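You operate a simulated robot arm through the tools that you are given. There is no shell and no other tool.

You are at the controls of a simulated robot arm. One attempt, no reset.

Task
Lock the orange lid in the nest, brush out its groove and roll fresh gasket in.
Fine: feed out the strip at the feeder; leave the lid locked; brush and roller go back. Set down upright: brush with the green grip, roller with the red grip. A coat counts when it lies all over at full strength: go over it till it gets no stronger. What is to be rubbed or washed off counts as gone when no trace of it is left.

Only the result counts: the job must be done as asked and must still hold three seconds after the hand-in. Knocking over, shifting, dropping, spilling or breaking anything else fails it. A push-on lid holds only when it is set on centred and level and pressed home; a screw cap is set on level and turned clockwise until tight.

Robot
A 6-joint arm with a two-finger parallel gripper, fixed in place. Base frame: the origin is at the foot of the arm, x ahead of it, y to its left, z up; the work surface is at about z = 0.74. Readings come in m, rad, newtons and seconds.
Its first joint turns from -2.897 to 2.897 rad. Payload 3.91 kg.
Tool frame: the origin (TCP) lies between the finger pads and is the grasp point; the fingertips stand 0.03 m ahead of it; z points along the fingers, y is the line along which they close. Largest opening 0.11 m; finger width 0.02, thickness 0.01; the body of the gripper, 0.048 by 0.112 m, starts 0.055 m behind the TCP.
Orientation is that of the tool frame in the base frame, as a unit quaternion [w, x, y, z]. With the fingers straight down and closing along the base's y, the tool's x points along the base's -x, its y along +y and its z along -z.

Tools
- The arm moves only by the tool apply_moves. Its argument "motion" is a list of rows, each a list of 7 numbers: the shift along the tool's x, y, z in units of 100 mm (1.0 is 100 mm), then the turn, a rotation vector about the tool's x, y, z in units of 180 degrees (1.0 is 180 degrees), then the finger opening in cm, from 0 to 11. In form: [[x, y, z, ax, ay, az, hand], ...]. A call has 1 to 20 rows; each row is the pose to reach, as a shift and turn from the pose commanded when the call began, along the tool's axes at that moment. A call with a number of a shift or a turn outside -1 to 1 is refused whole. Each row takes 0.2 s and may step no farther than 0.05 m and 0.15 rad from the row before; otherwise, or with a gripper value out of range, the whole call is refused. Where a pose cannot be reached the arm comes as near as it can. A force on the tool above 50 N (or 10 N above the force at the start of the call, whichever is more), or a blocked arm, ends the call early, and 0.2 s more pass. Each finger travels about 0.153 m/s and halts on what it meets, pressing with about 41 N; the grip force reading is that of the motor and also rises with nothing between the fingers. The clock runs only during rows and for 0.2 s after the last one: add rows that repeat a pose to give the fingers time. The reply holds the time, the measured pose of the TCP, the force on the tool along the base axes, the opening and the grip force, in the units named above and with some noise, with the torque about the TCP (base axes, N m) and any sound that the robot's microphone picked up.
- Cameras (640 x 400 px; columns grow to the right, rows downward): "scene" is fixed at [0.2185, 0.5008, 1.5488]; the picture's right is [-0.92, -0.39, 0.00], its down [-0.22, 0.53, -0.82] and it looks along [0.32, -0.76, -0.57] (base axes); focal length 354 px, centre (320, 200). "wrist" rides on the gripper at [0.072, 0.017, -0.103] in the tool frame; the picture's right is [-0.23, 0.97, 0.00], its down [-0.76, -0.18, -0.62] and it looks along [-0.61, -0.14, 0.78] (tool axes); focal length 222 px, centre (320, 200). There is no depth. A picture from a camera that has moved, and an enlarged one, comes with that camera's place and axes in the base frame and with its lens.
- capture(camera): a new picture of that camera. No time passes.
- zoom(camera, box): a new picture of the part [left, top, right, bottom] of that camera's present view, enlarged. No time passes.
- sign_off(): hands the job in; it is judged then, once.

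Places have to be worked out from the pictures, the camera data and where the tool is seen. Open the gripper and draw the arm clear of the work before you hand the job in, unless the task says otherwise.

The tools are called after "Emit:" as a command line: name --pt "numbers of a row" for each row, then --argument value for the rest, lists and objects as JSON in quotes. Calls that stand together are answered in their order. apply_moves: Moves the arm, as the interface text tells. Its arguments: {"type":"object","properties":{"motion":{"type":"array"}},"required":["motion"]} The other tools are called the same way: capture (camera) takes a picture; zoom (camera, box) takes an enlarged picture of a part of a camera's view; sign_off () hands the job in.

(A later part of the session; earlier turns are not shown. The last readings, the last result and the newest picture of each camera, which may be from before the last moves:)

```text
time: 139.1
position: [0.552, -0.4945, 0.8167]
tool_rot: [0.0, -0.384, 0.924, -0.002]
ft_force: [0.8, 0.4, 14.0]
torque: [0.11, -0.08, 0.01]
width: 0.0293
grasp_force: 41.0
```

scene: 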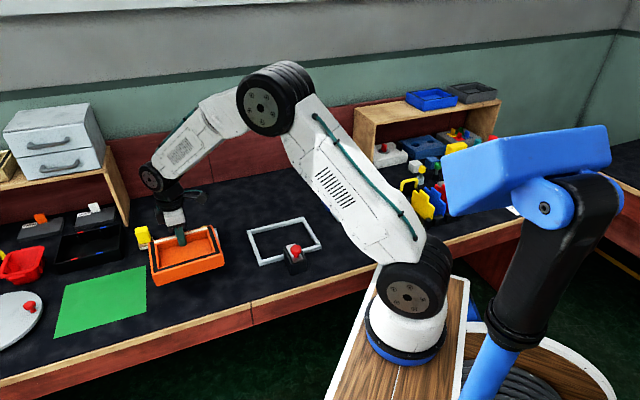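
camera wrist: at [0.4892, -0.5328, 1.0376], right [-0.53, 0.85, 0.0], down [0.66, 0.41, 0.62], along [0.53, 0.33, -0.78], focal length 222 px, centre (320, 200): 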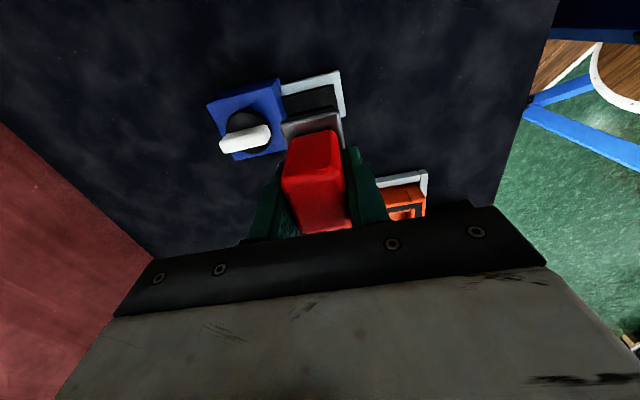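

Contact is at 14 N. I press slightly more and roll back and forth over the strip several times.

Emit:
apply_moves --pt "0 0 0.006 0 0 0 1" --pt "0.08 0 0.006 0 0 0 1" --pt "0.16 0 0.006 0 0 0 1" --pt "0.08 0 0.006 0 0 0 1" --pt "0 0 0.006 0 0 0 1" --pt "-0.08 0 0.006 0 0 0 1" --pt "-0.16 0 0.006 0 0 0 1" --pt "-0.08 0 0.006 0 0 0 1" --pt "0 0 0.006 0 0 0 1" --pt "0.08 0 0.006 0 0 0 1" --pt "0.16 0 0.006 0 0 0 1" --pt "0.08 0 0.006 0 0 0 1" --pt "0 0 0.006 0 0 0 1" --pt "-0.08 0 0.006 0 0 0 1" --pt "-0.16 0 0.006 0 0 0 1" --pt "-0.08 0 0.006 0 0 0 1" --pt "0 0 0.006 0 0 0 1"

Emit:
apply_moves --pt "0 0 -0.2 0 0 0 1" --pt "0 0 -0.6 0 0 0 1" --pt "0 0 -1 0 0 0 1"

Emit:
zoom --camera "scene" --box '[310, 160, 370, 230]'

```text
time: 140.4
position: [0.5583, -0.4903, 0.8185]
tool_rot: [0.0, -0.387, 0.922, -0.002]
ft_force: [3.3, 2.9, 7.1]
torque: [0.19, -0.08, -0.08]
width: 0.0299
grasp_force: 41.2
stopped in row 6: the force on the tool passed its limit at 52 N (the readings are from after the stop); the commanded pose is now the measured one
```

```text
time: 141.2
position: [0.5543, -0.4916, 0.9163]
tool_rot: [-0.001, -0.385, 0.923, -0.002]
ft_force: [1.0, -0.1, -2.2]
torque: [0.03, 0.01, -0.02]
width: 0.0297
grasp_force: 41.0
```

```text
5.71 times, centred on (340, 195) of scene
camera zoom: at [0.2185, 0.5008, 1.5488], right [-0.92, -0.39, 0.0], down [-0.22, 0.53, -0.82], along [0.32, -0.76, -0.57], focal length 2025 px, centre (206, 229)
```

zoom: 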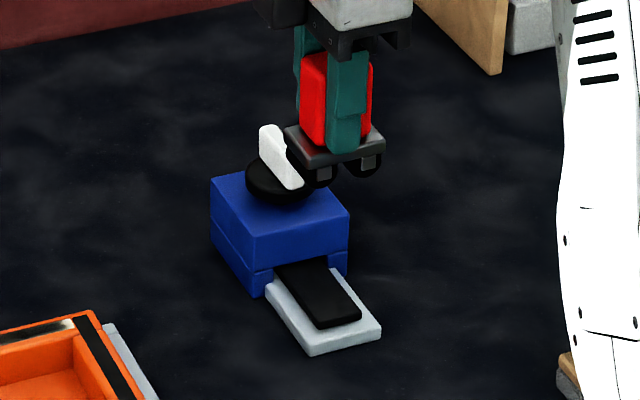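

The call ended on a 52 N bump at the strip's edge; the feeder did not move. The roller has been over the strip several times, so I return to the groove's A end and see if it takes coat.

Emit:
apply_moves --pt "-0.33 0 0 0 0 0 1" --pt "-0.67 0 0 0 0 0 1" --pt "-1 0 0 0 0 0 1"

Emit:
apply_moves --pt "-0.4 0 0 0 0 0 1" --pt "-0.81 -0.03 0 0 0 0 1" --pt "-0.81 -0.03 0.3 0 0 0 1" --pt "-0.81 -0.03 0.6 0 0 0 1" --pt "-0.81 -0.03 0.68 0 0 0 1" --pt "-0.81 -0.03 0.68 0 0 0 1"

Emit:
capture --camera "wrist"

Emit:
zoom --camera "scene" --box '[250, 190, 330, 245]'

```text
time: 142.0
position: [0.6271, -0.4174, 0.9158]
tool_rot: [0.0, -0.384, 0.923, -0.002]
ft_force: [-0.3, 0.2, -1.5]
torque: [0.04, -0.04, -0.02]
width: 0.0295
grasp_force: 40.7
```

```text
time: 143.4
position: [0.6854, -0.365, 0.8483]
tool_rot: [-0.002, -0.386, 0.923, -0.001]
ft_force: [0.0, 0.2, -0.9]
torque: [0.0, -0.02, -0.01]
width: 0.03
grasp_force: 41.2
```

```text
taken
camera wrist: at [0.6242, -0.4042, 0.9513], right [-0.53, 0.85, 0.0], down [0.66, 0.42, 0.62], along [0.53, 0.33, -0.78], focal length 222 px, centre (320, 200)
```

wrist: 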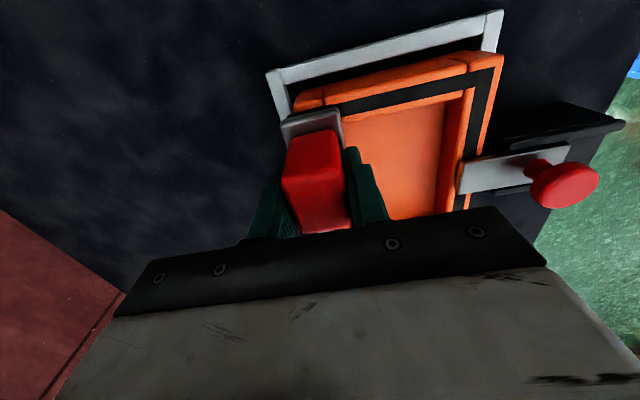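

```text
7.27 times, centred on (290, 218) of scene
camera zoom: at [0.2185, 0.5008, 1.5488], right [-0.92, -0.39, 0.0], down [-0.22, 0.53, -0.82], along [0.32, -0.76, -0.57], focal length 2577 px, centre (538, 73)
```

zoom: 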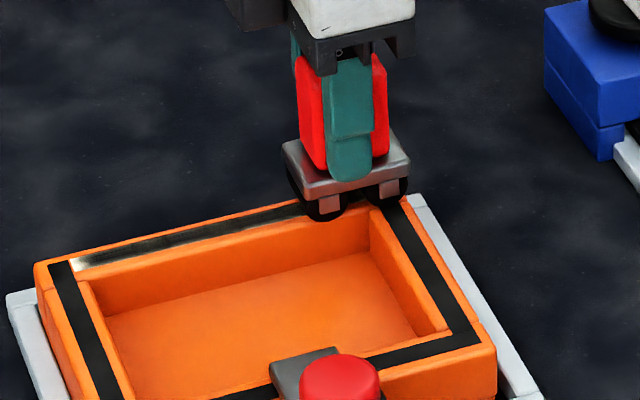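

The wheels sit about ±17 mm from the centre, so my earlier end strokes straddled the end zone. I press here and roll toward +t so the trailing wheel crosses the end zone.

Emit:
apply_moves --pt "0 0 0.025 0 0 0 1" --pt "0 0 0.04 0 0 0 1" --pt "0 0 0.04 0 0 0 1"

Emit:
apply_moves --pt "0 0 0.01 0 0 0 1" --pt "0 0 0.01 0 0 0 1"

```text
time: 144.2
position: [0.6854, -0.3648, 0.8442]
tool_rot: [-0.001, -0.385, 0.923, -0.003]
ft_force: [-1.7, 1.6, 15.9]
torque: [0.17, -0.01, 0.03]
width: 0.0297
grasp_force: 40.9
```

```text
time: 144.8
position: [0.6859, -0.3641, 0.8436]
tool_rot: [0.0, -0.385, 0.923, -0.002]
ft_force: [0.8, 1.7, 31.5]
torque: [0.23, 0.07, -0.02]
width: 0.0296
grasp_force: 41.0
```

Emit:
apply_moves --pt "0 0 -0.004 0 0 0 1" --pt "-0.08 0 -0.004 0 0 0 1" --pt "-0.16 0 -0.004 0 0 0 1" --pt "-0.24 0 -0.004 0 0 0 1" --pt "-0.32 0 -0.004 0 0 0 1" --pt "-0.4 0 -0.004 0 0 0 1" --pt "-0.48 0 -0.004 0 0 0 1"

Emit:
zoom --camera "scene" --box '[250, 195, 310, 240]'

Emit:
capture --camera "wrist"

Emit:
zoom --camera "wrist" --box '[270, 30, 350, 130]'

```text
time: 146.4
position: [0.7189, -0.3317, 0.845]
tool_rot: [-0.001, -0.386, 0.923, -0.003]
ft_force: [-5.5, -5.3, 27.6]
torque: [-0.17, 0.25, 0.01]
width: 0.0296
grasp_force: 41.3
```

```text
8.89 times, centred on (280, 218) of scene
camera zoom: at [0.2185, 0.5008, 1.5488], right [-0.92, -0.39, 0.0], down [-0.22, 0.53, -0.82], along [0.32, -0.76, -0.57], focal length 3150 px, centre (676, 44)
```

zoom: 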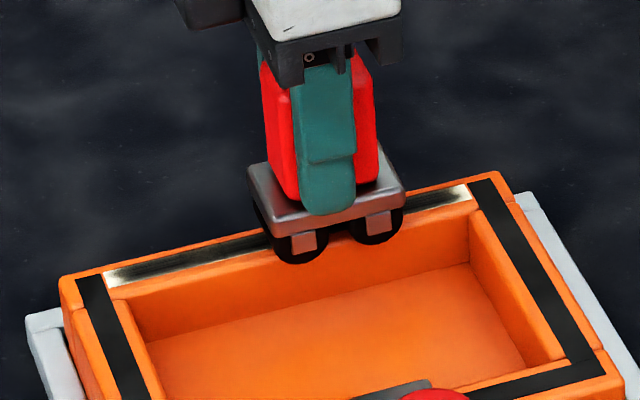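

```text
taken
camera wrist: at [0.6566, -0.3699, 0.9482], right [-0.53, 0.85, 0.0], down [0.66, 0.42, 0.62], along [0.53, 0.33, -0.78], focal length 222 px, centre (320, 200)
```

wrist: 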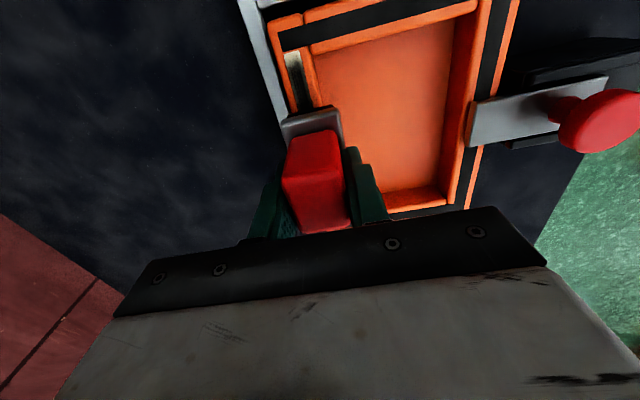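

```text
4.00 times, centred on (310, 80) of wrist
camera zoom: at [0.6566, -0.3699, 0.9482], right [-0.53, 0.85, 0.0], down [0.66, 0.42, 0.62], along [0.53, 0.33, -0.78], focal length 888 px, centre (360, 680)
```

zoom: 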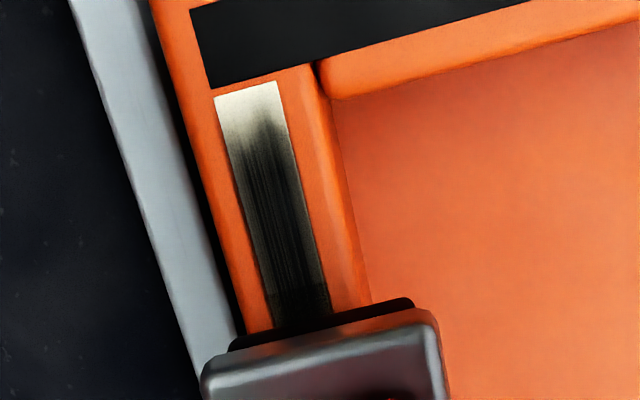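

The coat seems to be laid around the roller's centre, so the centre itself has to pass beyond the strip ends. I now roll to well past the A end while the roller is freshly loaded.

Emit:
apply_moves --pt "0.1 0 0 0 0 0 1" --pt "0.2 0 0 0 0 0 1" --pt "0.3 0 0 0 0 0 1" --pt "0.4 0 0 0 0 0 1" --pt "0.5 0 0 0 0 0 1" --pt "0.58 0 0 0 0 0 1" --pt "0.66 0 0 0 0 0 1" --pt "0.7 0 0 0 0 0 1"

Emit:
apply_moves --pt "-0.1 0 0 0 0 0 1" --pt "-0.2 0 0 0 0 0 1" --pt "-0.3 0 0 0 0 0 1" --pt "-0.4 0 0 0 0 0 1" --pt "-0.5 0 0 0 0 0 1" --pt "-0.6 0 0 0 0 0 1"

Emit:
zoom --camera "wrist" --box '[270, 30, 350, 130]'

Emit:
zoom --camera "scene" --box '[250, 195, 310, 240]'

```text
time: 148.2
position: [0.6682, -0.3805, 0.8437]
tool_rot: [-0.002, -0.385, 0.923, -0.003]
ft_force: [3.4, 3.4, 14.4]
torque: [0.43, -0.21, -0.05]
width: 0.0293
grasp_force: 41.2
```

```text
time: 149.6
position: [0.7109, -0.3368, 0.8438]
tool_rot: [-0.001, -0.384, 0.923, -0.002]
ft_force: [-3.3, -4.7, 18.8]
torque: [-0.16, 0.08, -0.06]
width: 0.0296
grasp_force: 41.0
```

```text
4.00 times, centred on (310, 80) of wrist
camera zoom: at [0.6486, -0.376, 0.9483], right [-0.53, 0.85, 0.0], down [0.66, 0.42, 0.62], along [0.53, 0.33, -0.78], focal length 888 px, centre (360, 680)
```

zoom: 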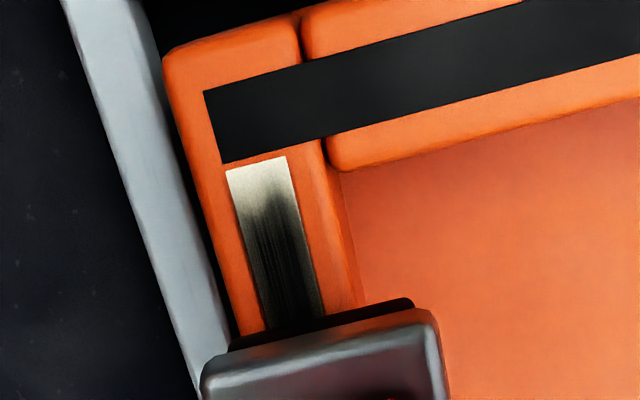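

```text
8.89 times, centred on (280, 218) of scene
camera zoom: at [0.2185, 0.5008, 1.5488], right [-0.92, -0.39, 0.0], down [-0.22, 0.53, -0.82], along [0.32, -0.76, -0.57], focal length 3150 px, centre (676, 44)
```

zoom: 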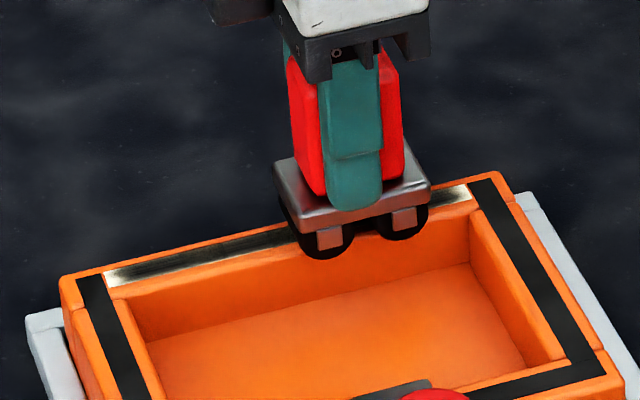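

The A end did not change even with the centre past it. I lift off and take the same crop as before to compare whether anything was deposited since.

Emit:
apply_moves --pt "0 0 -0.2 0 0 0 1" --pt "0 -0.05 -0.6 0 0 0 1" --pt "0 -0.4 -0.7 0 0 0 1" --pt "0 -0.7 -0.8 0 0 0 1" --pt "0 -0.7 -0.9 0 0 0 1"

Emit:
zoom --camera "scene" --box '[255, 205, 305, 235]'

Emit:
zoom --camera "scene" --box '[275, 205, 305, 225]'

Emit:
zoom --camera "scene" --box '[255, 212, 285, 232]'

Emit:
capture --camera "wrist"

```text
time: 150.8
position: [0.7609, -0.3857, 0.9316]
tool_rot: [-0.003, -0.385, 0.923, -0.001]
ft_force: [-1.0, 0.6, -1.2]
torque: [0.02, 0.04, -0.01]
width: 0.0297
grasp_force: 40.9
```

```text
12.80 times, centred on (280, 220) of scene
camera zoom: at [0.2185, 0.5008, 1.5488], right [-0.92, -0.39, 0.0], down [-0.22, 0.53, -0.82], along [0.32, -0.76, -0.57], focal length 4535 px, centre (832, -56)
```

zoom: 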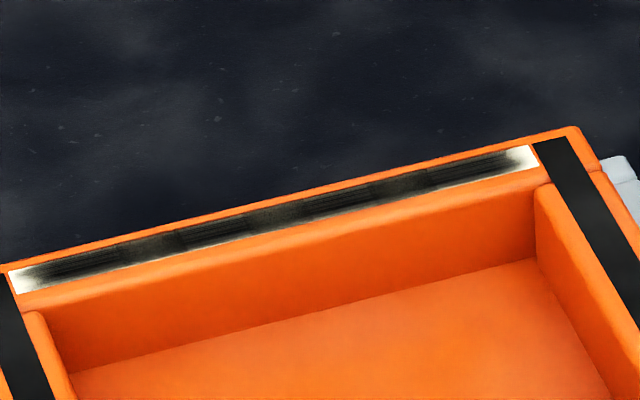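

```text
16.00 times, centred on (290, 215) of scene
camera zoom: at [0.2185, 0.5008, 1.5488], right [-0.92, -0.39, 0.0], down [-0.22, 0.53, -0.82], along [0.32, -0.76, -0.57], focal length 5669 px, centre (800, -40)
```

zoom: 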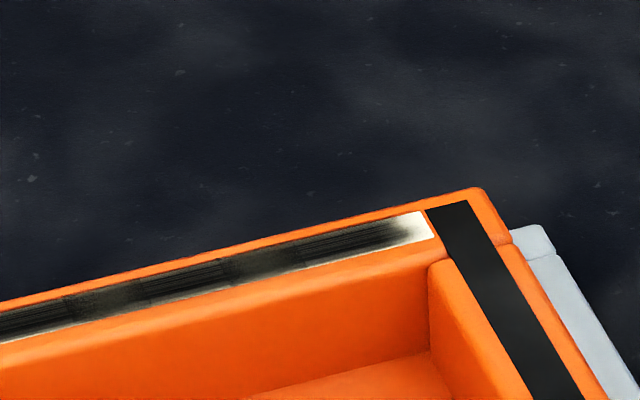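

```text
16.00 times, centred on (270, 222) of scene
camera zoom: at [0.2185, 0.5008, 1.5488], right [-0.92, -0.39, 0.0], down [-0.22, 0.53, -0.82], along [0.32, -0.76, -0.57], focal length 5669 px, centre (1120, -152)
```

zoom: 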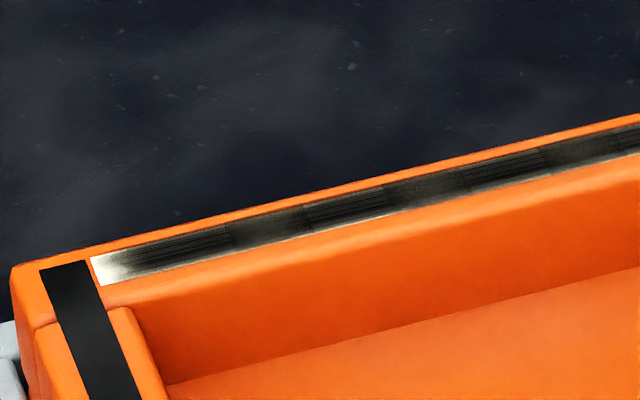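

```text
taken
camera wrist: at [0.6993, -0.4244, 1.0371], right [-0.53, 0.85, 0.0], down [0.66, 0.42, 0.62], along [0.53, 0.33, -0.78], focal length 222 px, centre (320, 200)
```

wrist: 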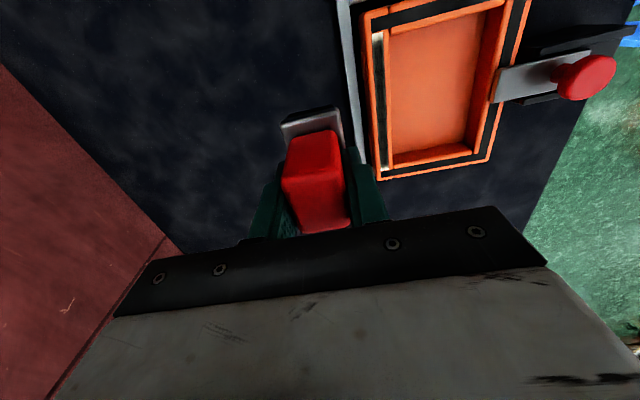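

The crop is identical, so nothing was deposited after the first load ran out, and my second load was too short. I go back to the strip and load with more small strokes over a longer time.

Emit:
apply_moves --pt "0.33 0.12 0 0.0015 0 0.001 1" --pt "0.67 0.24 0 0.0015 0 0.001 1" --pt "1 0.36 0 0.0015 0 0.001 1"

Emit:
apply_moves --pt "0.33 0.12 0 0 0 0 1" --pt "0.67 0.24 0 0 0 0 1" --pt "1 0.36 0 0 0 0 1"

Emit:
apply_moves --pt "0.22 0.02 0.1 0 0 0 1" --pt "0.22 0.02 0.5 0 0 0 1" --pt "0.22 0.02 0.9 0 0 0 1" --pt "0.22 0.02 1 0 0 0 1" --pt "0.22 0.02 1 0 0 0 1"

Emit:
capture --camera "wrist"

Emit:
zoom --camera "scene" --box '[310, 160, 370, 230]'

```text
time: 151.6
position: [0.666, -0.4312, 0.9335]
tool_rot: [-0.002, -0.383, 0.924, -0.005]
ft_force: [-0.2, 0.0, -1.7]
torque: [0.0, 0.01, 0.01]
width: 0.0296
grasp_force: 41.2
```

```text
time: 152.4
position: [0.5697, -0.4756, 0.933]
tool_rot: [-0.001, -0.383, 0.924, -0.004]
ft_force: [0.2, -0.1, -1.2]
torque: [-0.03, 0.01, 0.0]
width: 0.0298
grasp_force: 41.3
```

```text
time: 153.6
position: [0.5537, -0.4921, 0.8344]
tool_rot: [-0.001, -0.384, 0.923, -0.005]
ft_force: [0.3, -0.3, -1.3]
torque: [0.02, 0.0, -0.04]
width: 0.03
grasp_force: 40.9
```

```text
taken
camera wrist: at [0.4918, -0.5302, 0.9381], right [-0.53, 0.85, -0.01], down [0.66, 0.42, 0.62], along [0.53, 0.32, -0.78], focal length 222 px, centre (320, 200)
```

wrist: 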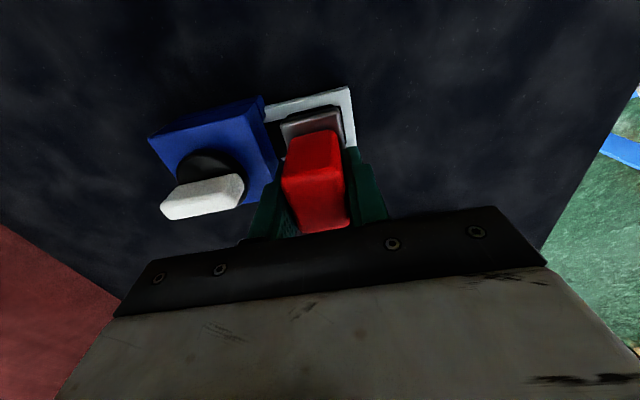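

```text
5.71 times, centred on (340, 195) of scene
camera zoom: at [0.2185, 0.5008, 1.5488], right [-0.92, -0.39, 0.0], down [-0.22, 0.53, -0.82], along [0.32, -0.76, -0.57], focal length 2025 px, centre (206, 229)
```

zoom: 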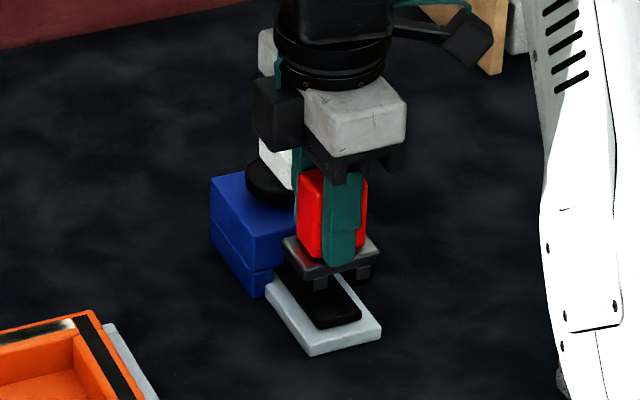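

I realise the two wheels, 35 mm apart, straddle the 30 mm wide strip in this orientation, so they barely touch it. I lift, turn the roller 90° so both wheels run along the strip, and undo the small tilt.

Emit:
apply_moves --pt "0 0 -0.2 -0.00245 -0.0019 0 1" --pt "0.03 -0.074 -0.5 -0.00245 -0.0019 0 1" --pt "0.03 -0.074 -0.5 -0.00245 -0.0019 0 1"

Emit:
apply_moves --pt "0 0 0 0 0 0.045 1" --pt "0 0 0 0 0 0.09 1" --pt "0 0 0 0 0 0.135 1" --pt "0 0 0 0 0 0.18 1" --pt "0 0 0 0 0 0.225 1" --pt "0 0 0 0 0 0.27 1" --pt "0 0 0 0 0 0.315 1" --pt "0 0 0 0 0 0.36 1" --pt "0 0 0 0 0 0.405 1" --pt "0 0 0 0 0 0.45 1" --pt "0 0 0 0 0 0.495 1" --pt "0 0 0 0 0 0.5 1" --pt "0 0 0 0 0 0.5 1"

Emit:
capture --camera "wrist"

Emit:
zoom --camera "scene" --box '[310, 150, 380, 230]'

```text
time: 154.4
position: [0.5556, -0.499, 0.885]
tool_rot: [0.001, -0.384, 0.923, 0.001]
ft_force: [0.5, -0.4, -2.5]
torque: [-0.03, 0.0, -0.01]
width: 0.0296
grasp_force: 41.3
```

```text
time: 157.2
position: [0.5571, -0.4993, 0.8844]
tool_rot: [0.0, 0.383, 0.924, 0.001]
ft_force: [0.0, 0.6, -1.7]
torque: [0.0, -0.03, 0.01]
width: 0.03
grasp_force: 40.7
```

```text
taken
camera wrist: at [0.5176, -0.4366, 0.9887], right [0.85, 0.53, 0.0], down [0.41, -0.66, 0.62], along [0.33, -0.53, -0.78], focal length 222 px, centre (320, 200)
```

wrist: 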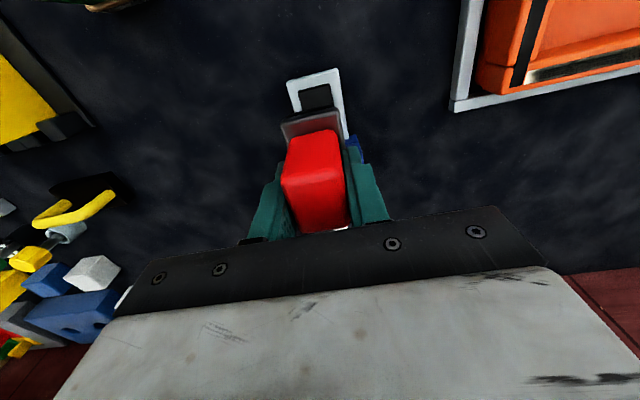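

```text
5.00 times, centred on (345, 190) of scene
camera zoom: at [0.2185, 0.5008, 1.5488], right [-0.92, -0.39, 0.0], down [-0.22, 0.53, -0.82], along [0.32, -0.76, -0.57], focal length 1772 px, centre (195, 250)
```

zoom: 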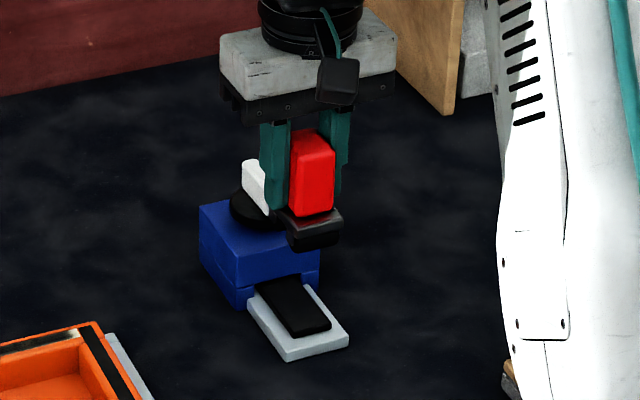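

I check the strip's alignment under the roller in the wrist view.

Emit:
zoom --camera "wrist" --box '[270, 55, 370, 145]'

```text
4.44 times, centred on (320, 100) of wrist
camera zoom: at [0.5176, -0.4366, 0.9887], right [0.85, 0.53, 0.0], down [0.41, -0.66, 0.62], along [0.33, -0.53, -0.78], focal length 987 px, centre (320, 644)
```

zoom: 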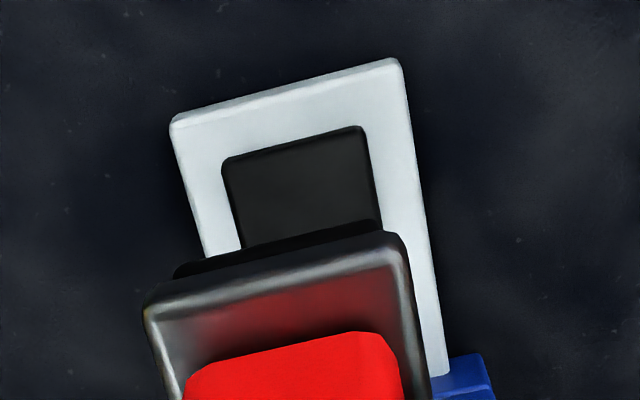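

The strip is centred under the roller (±15 mm), with both wheels over it. I lower until contact.

Emit:
apply_moves --pt "0 0 0.3 0 0 0 1" --pt "0 0 0.55 0 0 0 1" --pt "0 0 0.6 0 0 0 1" --pt "0 0 0.6 0 0 0 1"

Emit:
apply_moves --pt "0 0 0.02 0 0 0 1" --pt "0 0 0.04 0 0 0 1" --pt "0 0 0.05 0 0 0 1" --pt "0 0 0.05 0 0 0 1"

Emit:
apply_moves --pt "0 0 0.01 0 0 0 1" --pt "0 0 0.015 0 0 0 1" --pt "0 0 0.015 0 0 0 1"

```text
time: 158.2
position: [0.5553, -0.4998, 0.8237]
tool_rot: [0.0, 0.382, 0.924, 0.0]
ft_force: [0.6, -0.7, -0.9]
torque: [0.0, 0.01, -0.02]
width: 0.0298
grasp_force: 41.3
```

```text
time: 159.2
position: [0.5563, -0.4985, 0.8182]
tool_rot: [0.001, 0.382, 0.924, 0.0]
ft_force: [0.0, 0.0, -1.2]
torque: [-0.01, -0.01, 0.04]
width: 0.0298
grasp_force: 40.9
```

```text
time: 160.0
position: [0.5549, -0.5002, 0.8174]
tool_rot: [0.0, 0.382, 0.924, 0.0]
ft_force: [0.8, 0.4, 7.4]
torque: [0.01, -0.02, 0.03]
width: 0.0295
grasp_force: 40.3
```

Contact is at 0.8175 with both wheels on the strip. I press to about 20 N and roll back and forth along it.

Emit:
apply_moves --pt "0 0 0.008 0 0 0 1" --pt "0.04 0 0.008 0 0 0 1" --pt "0.08 0 0.008 0 0 0 1" --pt "0.03 0 0.008 0 0 0 1" --pt "-0.03 0 0.008 0 0 0 1" --pt "-0.08 0 0.008 0 0 0 1" --pt "-0.03 0 0.008 0 0 0 1" --pt "0.03 0 0.008 0 0 0 1" --pt "0.08 0 0.008 0 0 0 1" --pt "0.03 0 0.008 0 0 0 1" --pt "-0.03 0 0.008 0 0 0 1" --pt "-0.08 0 0.008 0 0 0 1" --pt "-0.03 0 0.008 0 0 0 1" --pt "0.03 0 0.008 0 0 0 1" --pt "0.08 0 0.008 0 0 0 1" --pt "0.03 0 0.008 0 0 0 1" --pt "-0.03 0 0.008 0 0 0 1" --pt "-0.08 0 0.008 0 0 0 1" --pt "0 0 0.008 0 0 0 1"

Emit:
zoom --camera "scene" --box '[310, 150, 380, 230]'

```text
time: 164.0
position: [0.5549, -0.4999, 0.8175]
tool_rot: [0.001, 0.382, 0.924, 0.001]
ft_force: [0.0, -0.2, 25.8]
torque: [-0.08, 0.06, 0.02]
width: 0.0295
grasp_force: 41.0
```

```text
5.00 times, centred on (345, 190) of scene
camera zoom: at [0.2185, 0.5008, 1.5488], right [-0.92, -0.39, 0.0], down [-0.22, 0.53, -0.82], along [0.32, -0.76, -0.57], focal length 1772 px, centre (195, 250)
```

zoom: 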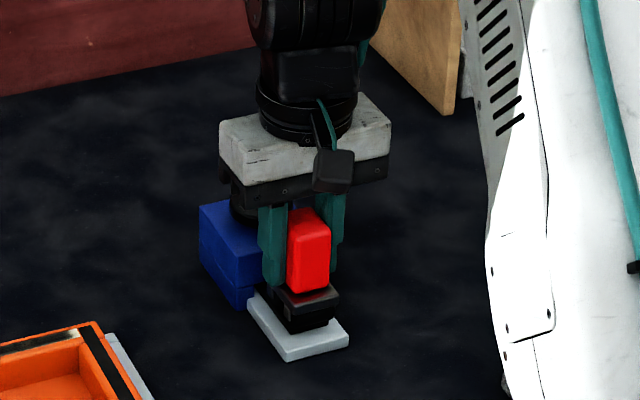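

The roller was loaded at 25 N with good contact. I lift and turn it back 90°, then return to the groove's A end.

Emit:
apply_moves --pt "0 0 -0.2 0 0 0 1" --pt "0 0 -0.6 0 0 0 1" --pt "0 0 -1 0 0 0 1" --pt "0 0 -1 0 0 -0.045 1" --pt "0 0 -1 0 0 -0.09 1" --pt "0 0 -1 0 0 -0.135 1" --pt "0 0 -1 0 0 -0.18 1" --pt "0 0 -1 0 0 -0.225 1" --pt "0 0 -1 0 0 -0.27 1" --pt "0 0 -1 0 0 -0.315 1" --pt "0 0 -1 0 0 -0.36 1" --pt "0 0 -1 0 0 -0.405 1" --pt "0 0 -1 0 0 -0.45 1" --pt "0 0 -1 0 0 -0.495 1" --pt "0 0 -1 0 0 -0.5 1" --pt "0 0 -1 0 0 -0.5 1"

Emit:
apply_moves --pt "-0.33 0.02 0 0 0 0 1" --pt "-0.67 0.04 0 0 0 0 1" --pt "-1 0.05 0 0 0 0 1"

Emit:
apply_moves --pt "-0.33 0 0 0 0 0 1" --pt "-0.74 0 0 0 0 0 1" --pt "-0.74 0 0.3 0 0 0 1" --pt "-0.74 0 0.6 0 0 0 1" --pt "-0.74 0 0.68 0 0 0 1" --pt "-0.74 0 0.68 0 0 0 1"

Emit:
capture --camera "wrist"

```text
time: 167.4
position: [0.5551, -0.4997, 0.9166]
tool_rot: [0.001, -0.383, 0.924, 0.0]
ft_force: [0.7, -0.2, -1.2]
torque: [0.0, 0.0, 0.0]
width: 0.0298
grasp_force: 41.1
```

```text
time: 168.2
position: [0.6239, -0.4267, 0.9181]
tool_rot: [0.001, -0.384, 0.923, 0.0]
ft_force: [-0.4, -0.7, -0.4]
torque: [0.0, 0.02, -0.05]
width: 0.0293
grasp_force: 40.7
```

```text
time: 169.6
position: [0.6758, -0.3721, 0.8515]
tool_rot: [0.001, -0.383, 0.924, 0.0]
ft_force: [0.0, 0.0, -1.6]
torque: [-0.01, 0.02, 0.02]
width: 0.0296
grasp_force: 41.4
```

```text
taken
camera wrist: at [0.6141, -0.4124, 0.9557], right [-0.53, 0.85, 0.0], down [0.66, 0.41, 0.62], along [0.53, 0.33, -0.78], focal length 222 px, centre (320, 200)
```

wrist: 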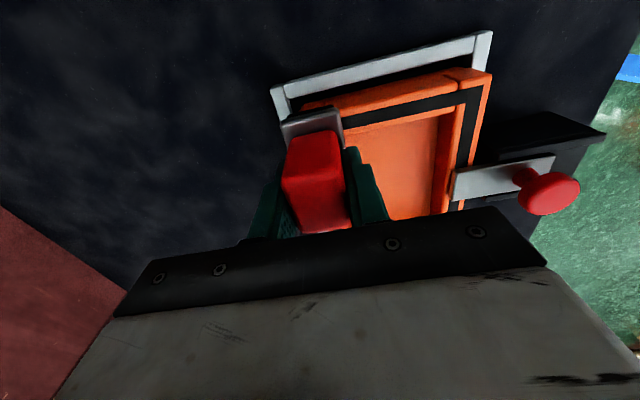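

I'm over the A end. I lower to contact.

Emit:
apply_moves --pt "0 0 0.04 0 0 0 1" --pt "0 0 0.06 0 0 0 1" --pt "0 0 0.06 0 0 0 1"

Emit:
apply_moves --pt "0 0 0.012 0 0 0 1" --pt "0 0 0.012 0 0 0 1"

```text
time: 170.4
position: [0.6756, -0.3727, 0.8451]
tool_rot: [0.001, -0.383, 0.924, 0.001]
ft_force: [0.2, -0.8, -1.2]
torque: [-0.02, 0.04, 0.0]
width: 0.0294
grasp_force: 41.5
```

```text
time: 171.0
position: [0.6757, -0.3727, 0.8442]
tool_rot: [0.001, -0.384, 0.924, 0.0]
ft_force: [-3.2, 3.3, 20.0]
torque: [0.12, 0.43, -0.04]
width: 0.0298
grasp_force: 40.9
```

Contact is 20 N. I stroke a short way around this end and look for fresh coat.

Emit:
apply_moves --pt "0.05 0 0 0 0 0 1" --pt "0.1 0 0 0 0 0 1" --pt "0.03 0 0 0 0 0 1" --pt "-0.05 0 0 0 0 0 1" --pt "-0.13 0 0 0 0 0 1" --pt "-0.21 0 0 0 0 0 1" --pt "-0.29 0 0 0 0 0 1" --pt "-0.37 0 0 0 0 0 1" --pt "-0.45 0 0 0 0 0 1"

Emit:
zoom --camera "wrist" --box '[270, 30, 350, 130]'

Emit:
zoom --camera "scene" --box '[250, 195, 310, 240]'

```text
time: 172.5
position: [0.6915, -0.3565, 0.8446]
tool_rot: [0.002, -0.383, 0.924, -0.003]
ft_force: [-1.4, -2.9, 14.8]
torque: [-0.1, 0.19, 0.04]
width: 0.0296
grasp_force: 40.6
stopped in row 7: the force on the tool passed its limit at 51 N (the readings are from after the stop); the commanded pose is now the measured one
```

```text
4.00 times, centred on (310, 80) of wrist
camera zoom: at [0.6299, -0.3968, 0.9479], right [-0.53, 0.85, 0.0], down [0.66, 0.42, 0.63], along [0.53, 0.33, -0.78], focal length 888 px, centre (360, 680)
```

zoom: 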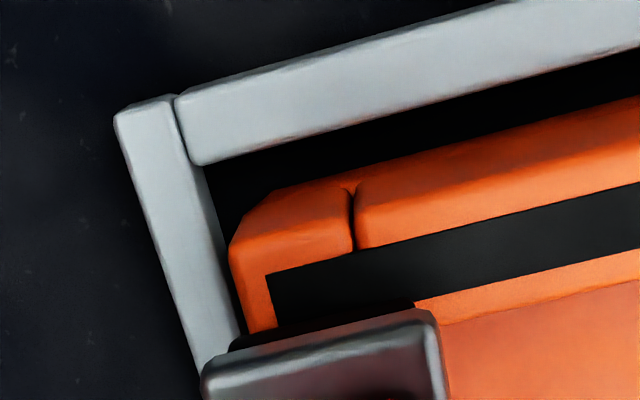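

```text
8.89 times, centred on (280, 218) of scene
camera zoom: at [0.2185, 0.5008, 1.5488], right [-0.92, -0.39, 0.0], down [-0.22, 0.53, -0.82], along [0.32, -0.76, -0.57], focal length 3150 px, centre (676, 44)
```

zoom: 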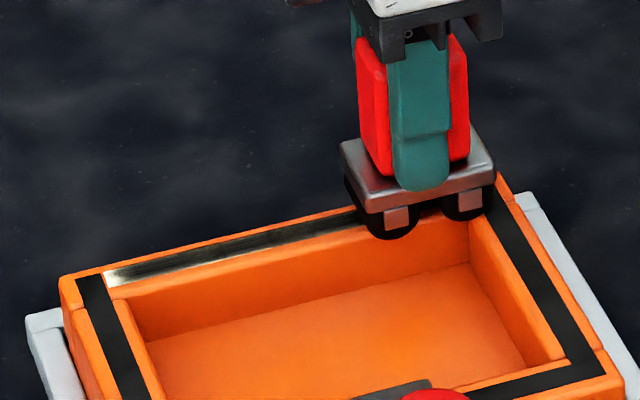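

The stop was only a force peak. I continue toward +t gently to uncover the A end.

Emit:
apply_moves --pt "-0.08 0 0 0 0 0 1" --pt "-0.16 0 0 0 0 0 1" --pt "-0.24 0 0 0 0 0 1" --pt "-0.32 0 0 0 0 0 1" --pt "-0.4 0 0 0 0 0 1"

Emit:
zoom --camera "wrist" --box '[270, 30, 350, 130]'

Emit:
zoom --camera "scene" --box '[275, 205, 305, 225]'

```text
time: 173.7
position: [0.7187, -0.3299, 0.842]
tool_rot: [0.002, -0.383, 0.924, -0.002]
ft_force: [-6.6, -10.2, 44.7]
torque: [-0.72, 0.49, 0.0]
width: 0.0298
grasp_force: 40.7
```

```text
4.00 times, centred on (310, 80) of wrist
camera zoom: at [0.6565, -0.3684, 0.9476], right [-0.53, 0.85, -0.01], down [0.66, 0.41, 0.63], along [0.53, 0.33, -0.78], focal length 888 px, centre (360, 680)
```

zoom: 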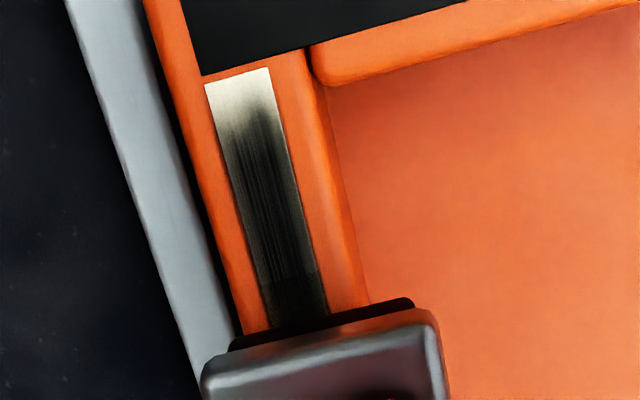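

```text
16.00 times, centred on (290, 215) of scene
camera zoom: at [0.2185, 0.5008, 1.5488], right [-0.92, -0.39, 0.0], down [-0.22, 0.53, -0.82], along [0.32, -0.76, -0.57], focal length 5669 px, centre (800, -40)
```

zoom: 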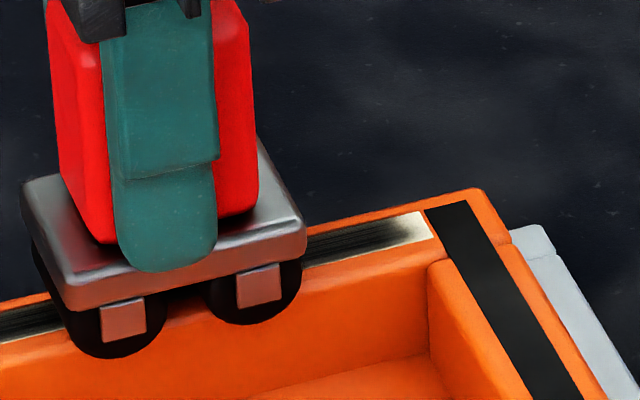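

Still no change at the A end. The coat probably goes on where the wheels actually bear, and near the ends the outer wheel runs off the lid edge. I tilt the roller 3° so the A-side wheel carries the load, and try again at that end.

Emit:
apply_moves --pt "0 0 -0.1 0 0 0 1" --pt "0.1 0 -0.15 0 -0.0167 0 1" --pt "0.34 0 -0.15 0 -0.0167 0 1" --pt "0.34 0 -0.07 0 -0.0167 0 1" --pt "0.34 0 -0.045 0 -0.0167 0 1" --pt "0.34 0 -0.045 0 -0.0167 0 1"

Emit:
zoom --camera "scene" --box '[270, 195, 310, 225]'

```text
time: 175.1
position: [0.6956, -0.3528, 0.8473]
tool_rot: [0.025, -0.383, 0.923, 0.009]
ft_force: [-0.1, 0.0, -0.9]
torque: [0.01, 0.02, 0.01]
width: 0.0294
grasp_force: 40.7
```

```text
13.33 times, centred on (290, 210) of scene
camera zoom: at [0.2185, 0.5008, 1.5488], right [-0.92, -0.39, 0.0], down [-0.22, 0.53, -0.82], along [0.32, -0.76, -0.57], focal length 4724 px, centre (720, 67)
```

zoom: 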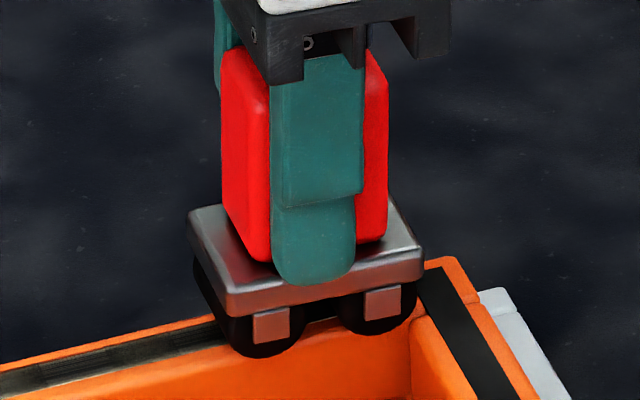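

The A-side wheel is now the lower one. I lower to contact and roll it over the end.

Emit:
apply_moves --pt "0 0 0.015 0 0 0 1" --pt "0 0 0.025 0 0 0 1" --pt "0 0 0.025 0 0 0 1"

Emit:
apply_moves --pt "0 0 0.01 0 0 0 1" --pt "0 0 0.01 0 0 0 1"

```text
time: 175.9
position: [0.6955, -0.3546, 0.8451]
tool_rot: [0.025, -0.383, 0.923, 0.01]
ft_force: [-0.9, 1.8, 6.1]
torque: [0.0, 0.12, -0.02]
width: 0.03
grasp_force: 40.5
```

```text
time: 176.5
position: [0.6968, -0.3548, 0.8442]
tool_rot: [0.026, -0.383, 0.923, 0.009]
ft_force: [-2.7, 1.1, 21.5]
torque: [-0.24, 0.46, -0.08]
width: 0.0294
grasp_force: 40.9
```

Emit:
apply_moves --pt "0.05 0 0 0 0 0 1" --pt "0.1 0 0 0 0 0 1" --pt "0.15 0 0 0 0 0 1" --pt "0.2 0 0 0 0 0 1" --pt "0.15 0 0 0 0 0 1" --pt "0.1 0 0 0 0 0 1" --pt "0.05 0 0 0 0 0 1" --pt "0 0 0 0 0 0 1" --pt "-0.1 0 0 0 0 0 1" --pt "-0.2 0 0 0 0 0 1" --pt "-0.3 0 0 0 0 0 1"

Emit:
capture --camera "wrist"

Emit:
zoom --camera "wrist" --box '[270, 30, 350, 130]'

Emit:
zoom --camera "scene" --box '[275, 205, 305, 225]'

```text
time: 177.8
position: [0.6878, -0.3636, 0.8439]
tool_rot: [0.026, -0.384, 0.923, 0.007]
ft_force: [0.3, -3.1, 13.0]
torque: [-0.25, 0.27, 0.06]
width: 0.0297
grasp_force: 41.0
stopped in row 6: the force on the tool passed its limit at 51 N (the readings are from after the stop); the commanded pose is now the measured one
```

```text
taken
camera wrist: at [0.6216, -0.406, 0.9449], right [-0.53, 0.85, 0.01], down [0.64, 0.39, 0.66], along [0.56, 0.36, -0.75], focal length 222 px, centre (320, 200)
```

wrist: 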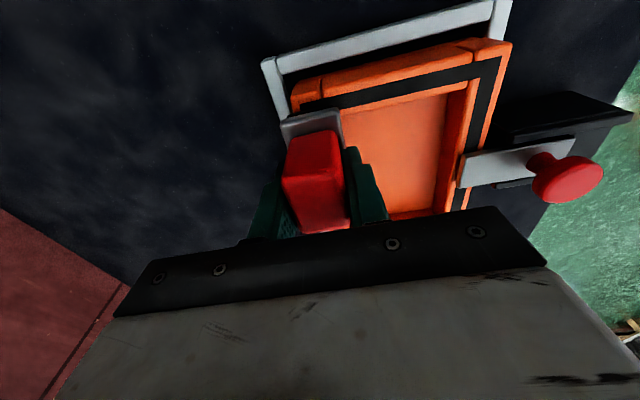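

```text
4.00 times, centred on (310, 80) of wrist
camera zoom: at [0.6216, -0.406, 0.9449], right [-0.53, 0.85, 0.01], down [0.64, 0.39, 0.66], along [0.56, 0.36, -0.75], focal length 888 px, centre (360, 680)
```

zoom: 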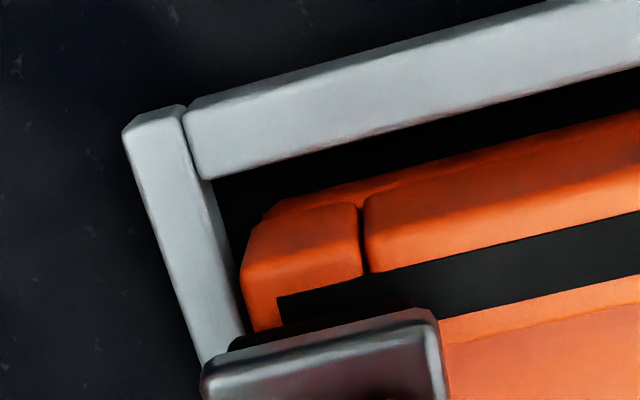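

```text
16.00 times, centred on (290, 215) of scene
camera zoom: at [0.2185, 0.5008, 1.5488], right [-0.92, -0.39, 0.0], down [-0.22, 0.53, -0.82], along [0.32, -0.76, -0.57], focal length 5669 px, centre (800, -40)
```

zoom: 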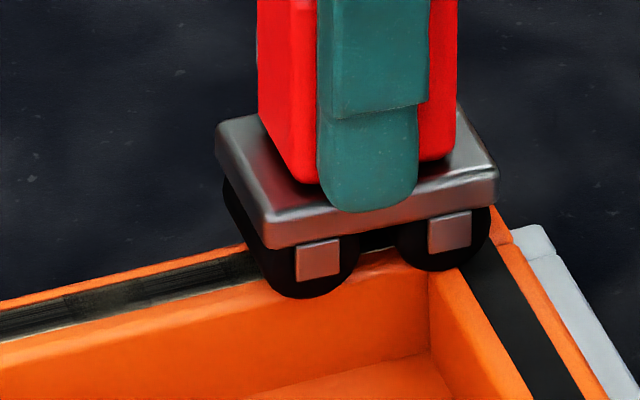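

The roller pivots in the grip to sit flat, so the tilt doesn't hold. I lift slightly and look at the A end.

Emit:
apply_moves --pt "0 0 -0.2 0 0 0 1" --pt "0 0 -0.5 0 0.0167 0 1" --pt "-0.2 -0.2 -0.7 0 0.0167 0 1" --pt "-0.3 -0.6 -0.8 0 0.0167 0 1" --pt "-0.3 -0.6 -0.8 0 0.0167 0 1"

Emit:
capture --camera "wrist"

Emit:
zoom --camera "wrist" --box '[350, 10, 430, 90]'

Emit:
zoom --camera "scene" --box '[275, 205, 305, 225]'

Emit:
zoom --camera "scene" --box '[255, 205, 305, 235]'

```text
time: 179.0
position: [0.7477, -0.3862, 0.9239]
tool_rot: [0.001, -0.384, 0.923, -0.002]
ft_force: [0.2, 0.4, -1.6]
torque: [-0.02, -0.03, 0.01]
width: 0.0298
grasp_force: 41.1
```

```text
taken
camera wrist: at [0.6849, -0.4254, 1.0293], right [-0.53, 0.85, 0.0], down [0.66, 0.42, 0.62], along [0.53, 0.33, -0.78], focal length 222 px, centre (320, 200)
```

wrist: 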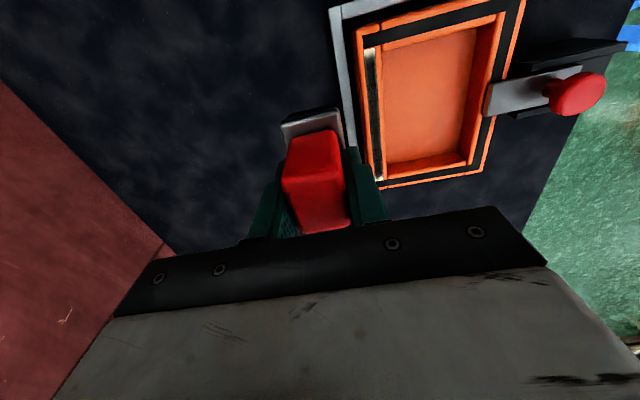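

```text
5.00 times, centred on (390, 50) of wrist
camera zoom: at [0.6849, -0.4254, 1.0293], right [-0.53, 0.85, 0.0], down [0.66, 0.42, 0.62], along [0.53, 0.33, -0.78], focal length 1111 px, centre (-30, 950)
```

zoom: 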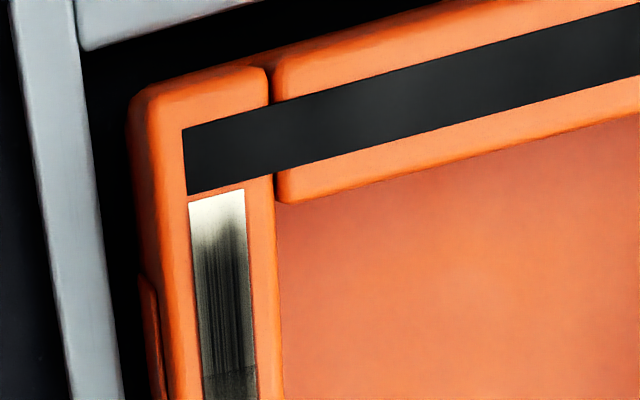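

```text
16.00 times, centred on (290, 215) of scene
camera zoom: at [0.2185, 0.5008, 1.5488], right [-0.92, -0.39, 0.0], down [-0.22, 0.53, -0.82], along [0.32, -0.76, -0.57], focal length 5669 px, centre (800, -40)
```

zoom: 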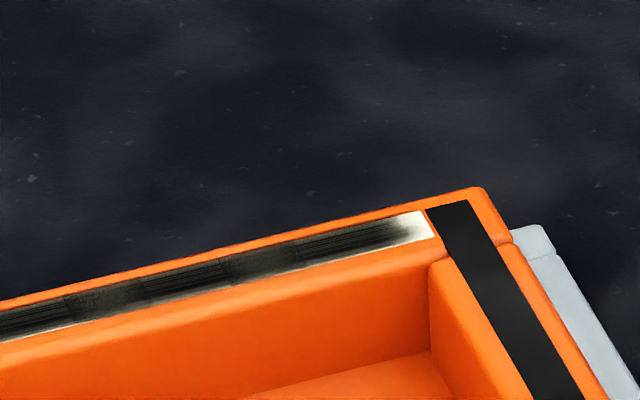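

```text
12.80 times, centred on (280, 220) of scene
camera zoom: at [0.2185, 0.5008, 1.5488], right [-0.92, -0.39, 0.0], down [-0.22, 0.53, -0.82], along [0.32, -0.76, -0.57], focal length 4535 px, centre (832, -56)
```

zoom: 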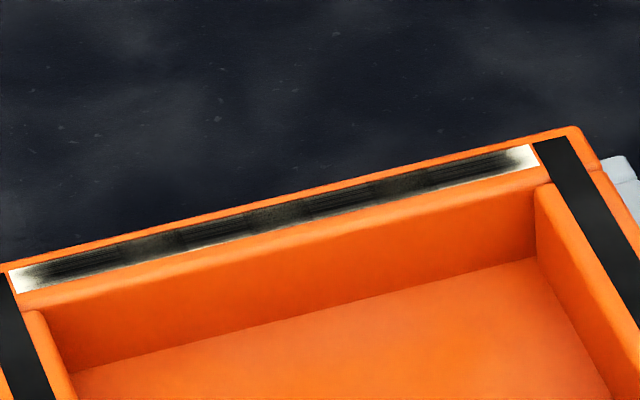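

Nothing has changed since the first passes. I check the roller's attitude in the grip before deciding the next test.

Emit:
zoom --camera "scene" --box '[265, 150, 315, 200]'

Emit:
zoom --camera "wrist" --box '[260, 90, 400, 240]'

Emit:
zoom --camera "wrist" --box '[345, 40, 395, 190]'

```text
8.00 times, centred on (290, 175) of scene
camera zoom: at [0.2185, 0.5008, 1.5488], right [-0.92, -0.39, 0.0], down [-0.22, 0.53, -0.82], along [0.32, -0.76, -0.57], focal length 2835 px, centre (560, 400)
```

zoom: 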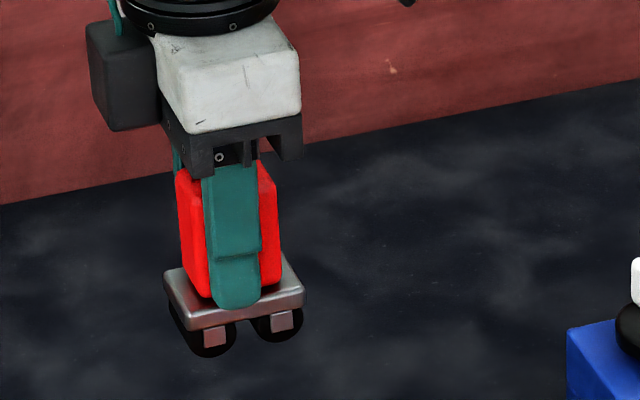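

```text
2.67 times, centred on (330, 165) of wrist
camera zoom: at [0.6849, -0.4254, 1.0293], right [-0.53, 0.85, 0.0], down [0.66, 0.42, 0.62], along [0.53, 0.33, -0.78], focal length 592 px, centre (293, 293)
```

zoom: 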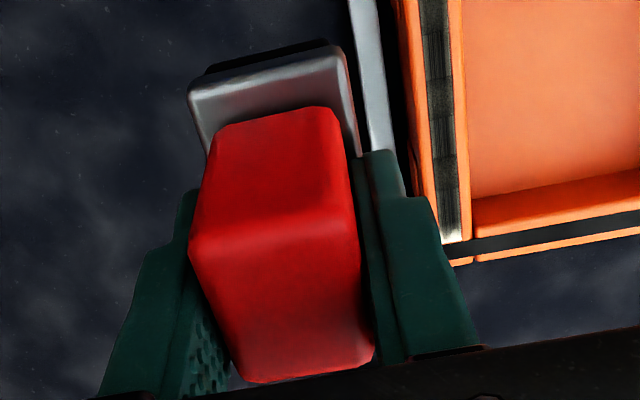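

```text
2.67 times, centred on (370, 115) of wrist
camera zoom: at [0.6849, -0.4254, 1.0293], right [-0.53, 0.85, 0.0], down [0.66, 0.42, 0.62], along [0.53, 0.33, -0.78], focal length 592 px, centre (187, 427)
```

zoom: 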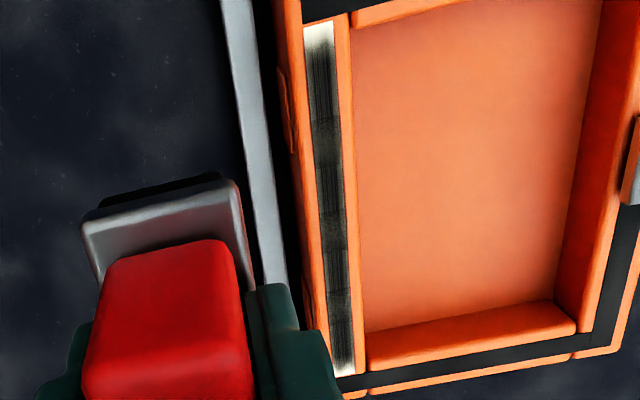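

The coat looks only partly dense everywhere, as if the roller ran out. I look closely at the fed strip and the wheels for signs of use.

Emit:
zoom --camera "scene" --box '[325, 180, 365, 220]'

Emit:
zoom --camera "scene" --box '[280, 178, 306, 200]'

```text
10.00 times, centred on (345, 200) of scene
camera zoom: at [0.2185, 0.5008, 1.5488], right [-0.92, -0.39, 0.0], down [-0.22, 0.53, -0.82], along [0.32, -0.76, -0.57], focal length 3543 px, centre (70, 200)
```

zoom: 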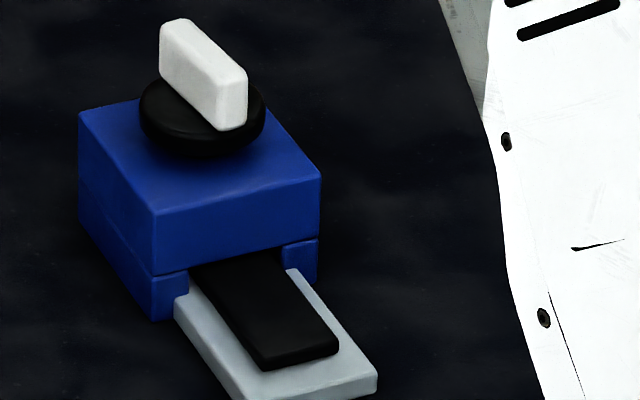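

```text
16.00 times, centred on (293, 189) of scene
camera zoom: at [0.2185, 0.5008, 1.5488], right [-0.92, -0.39, 0.0], down [-0.22, 0.53, -0.82], along [0.32, -0.76, -0.57], focal length 5669 px, centre (752, 376)
```

zoom: 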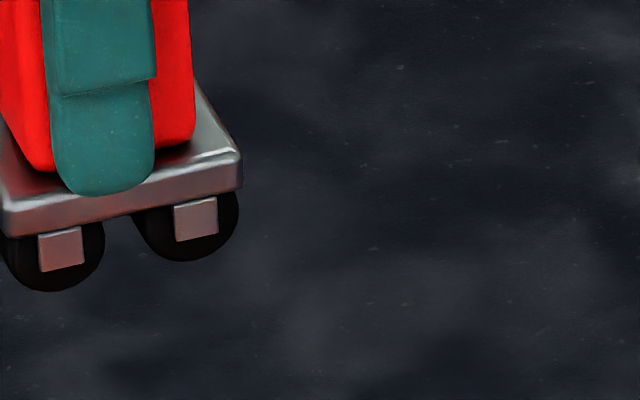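

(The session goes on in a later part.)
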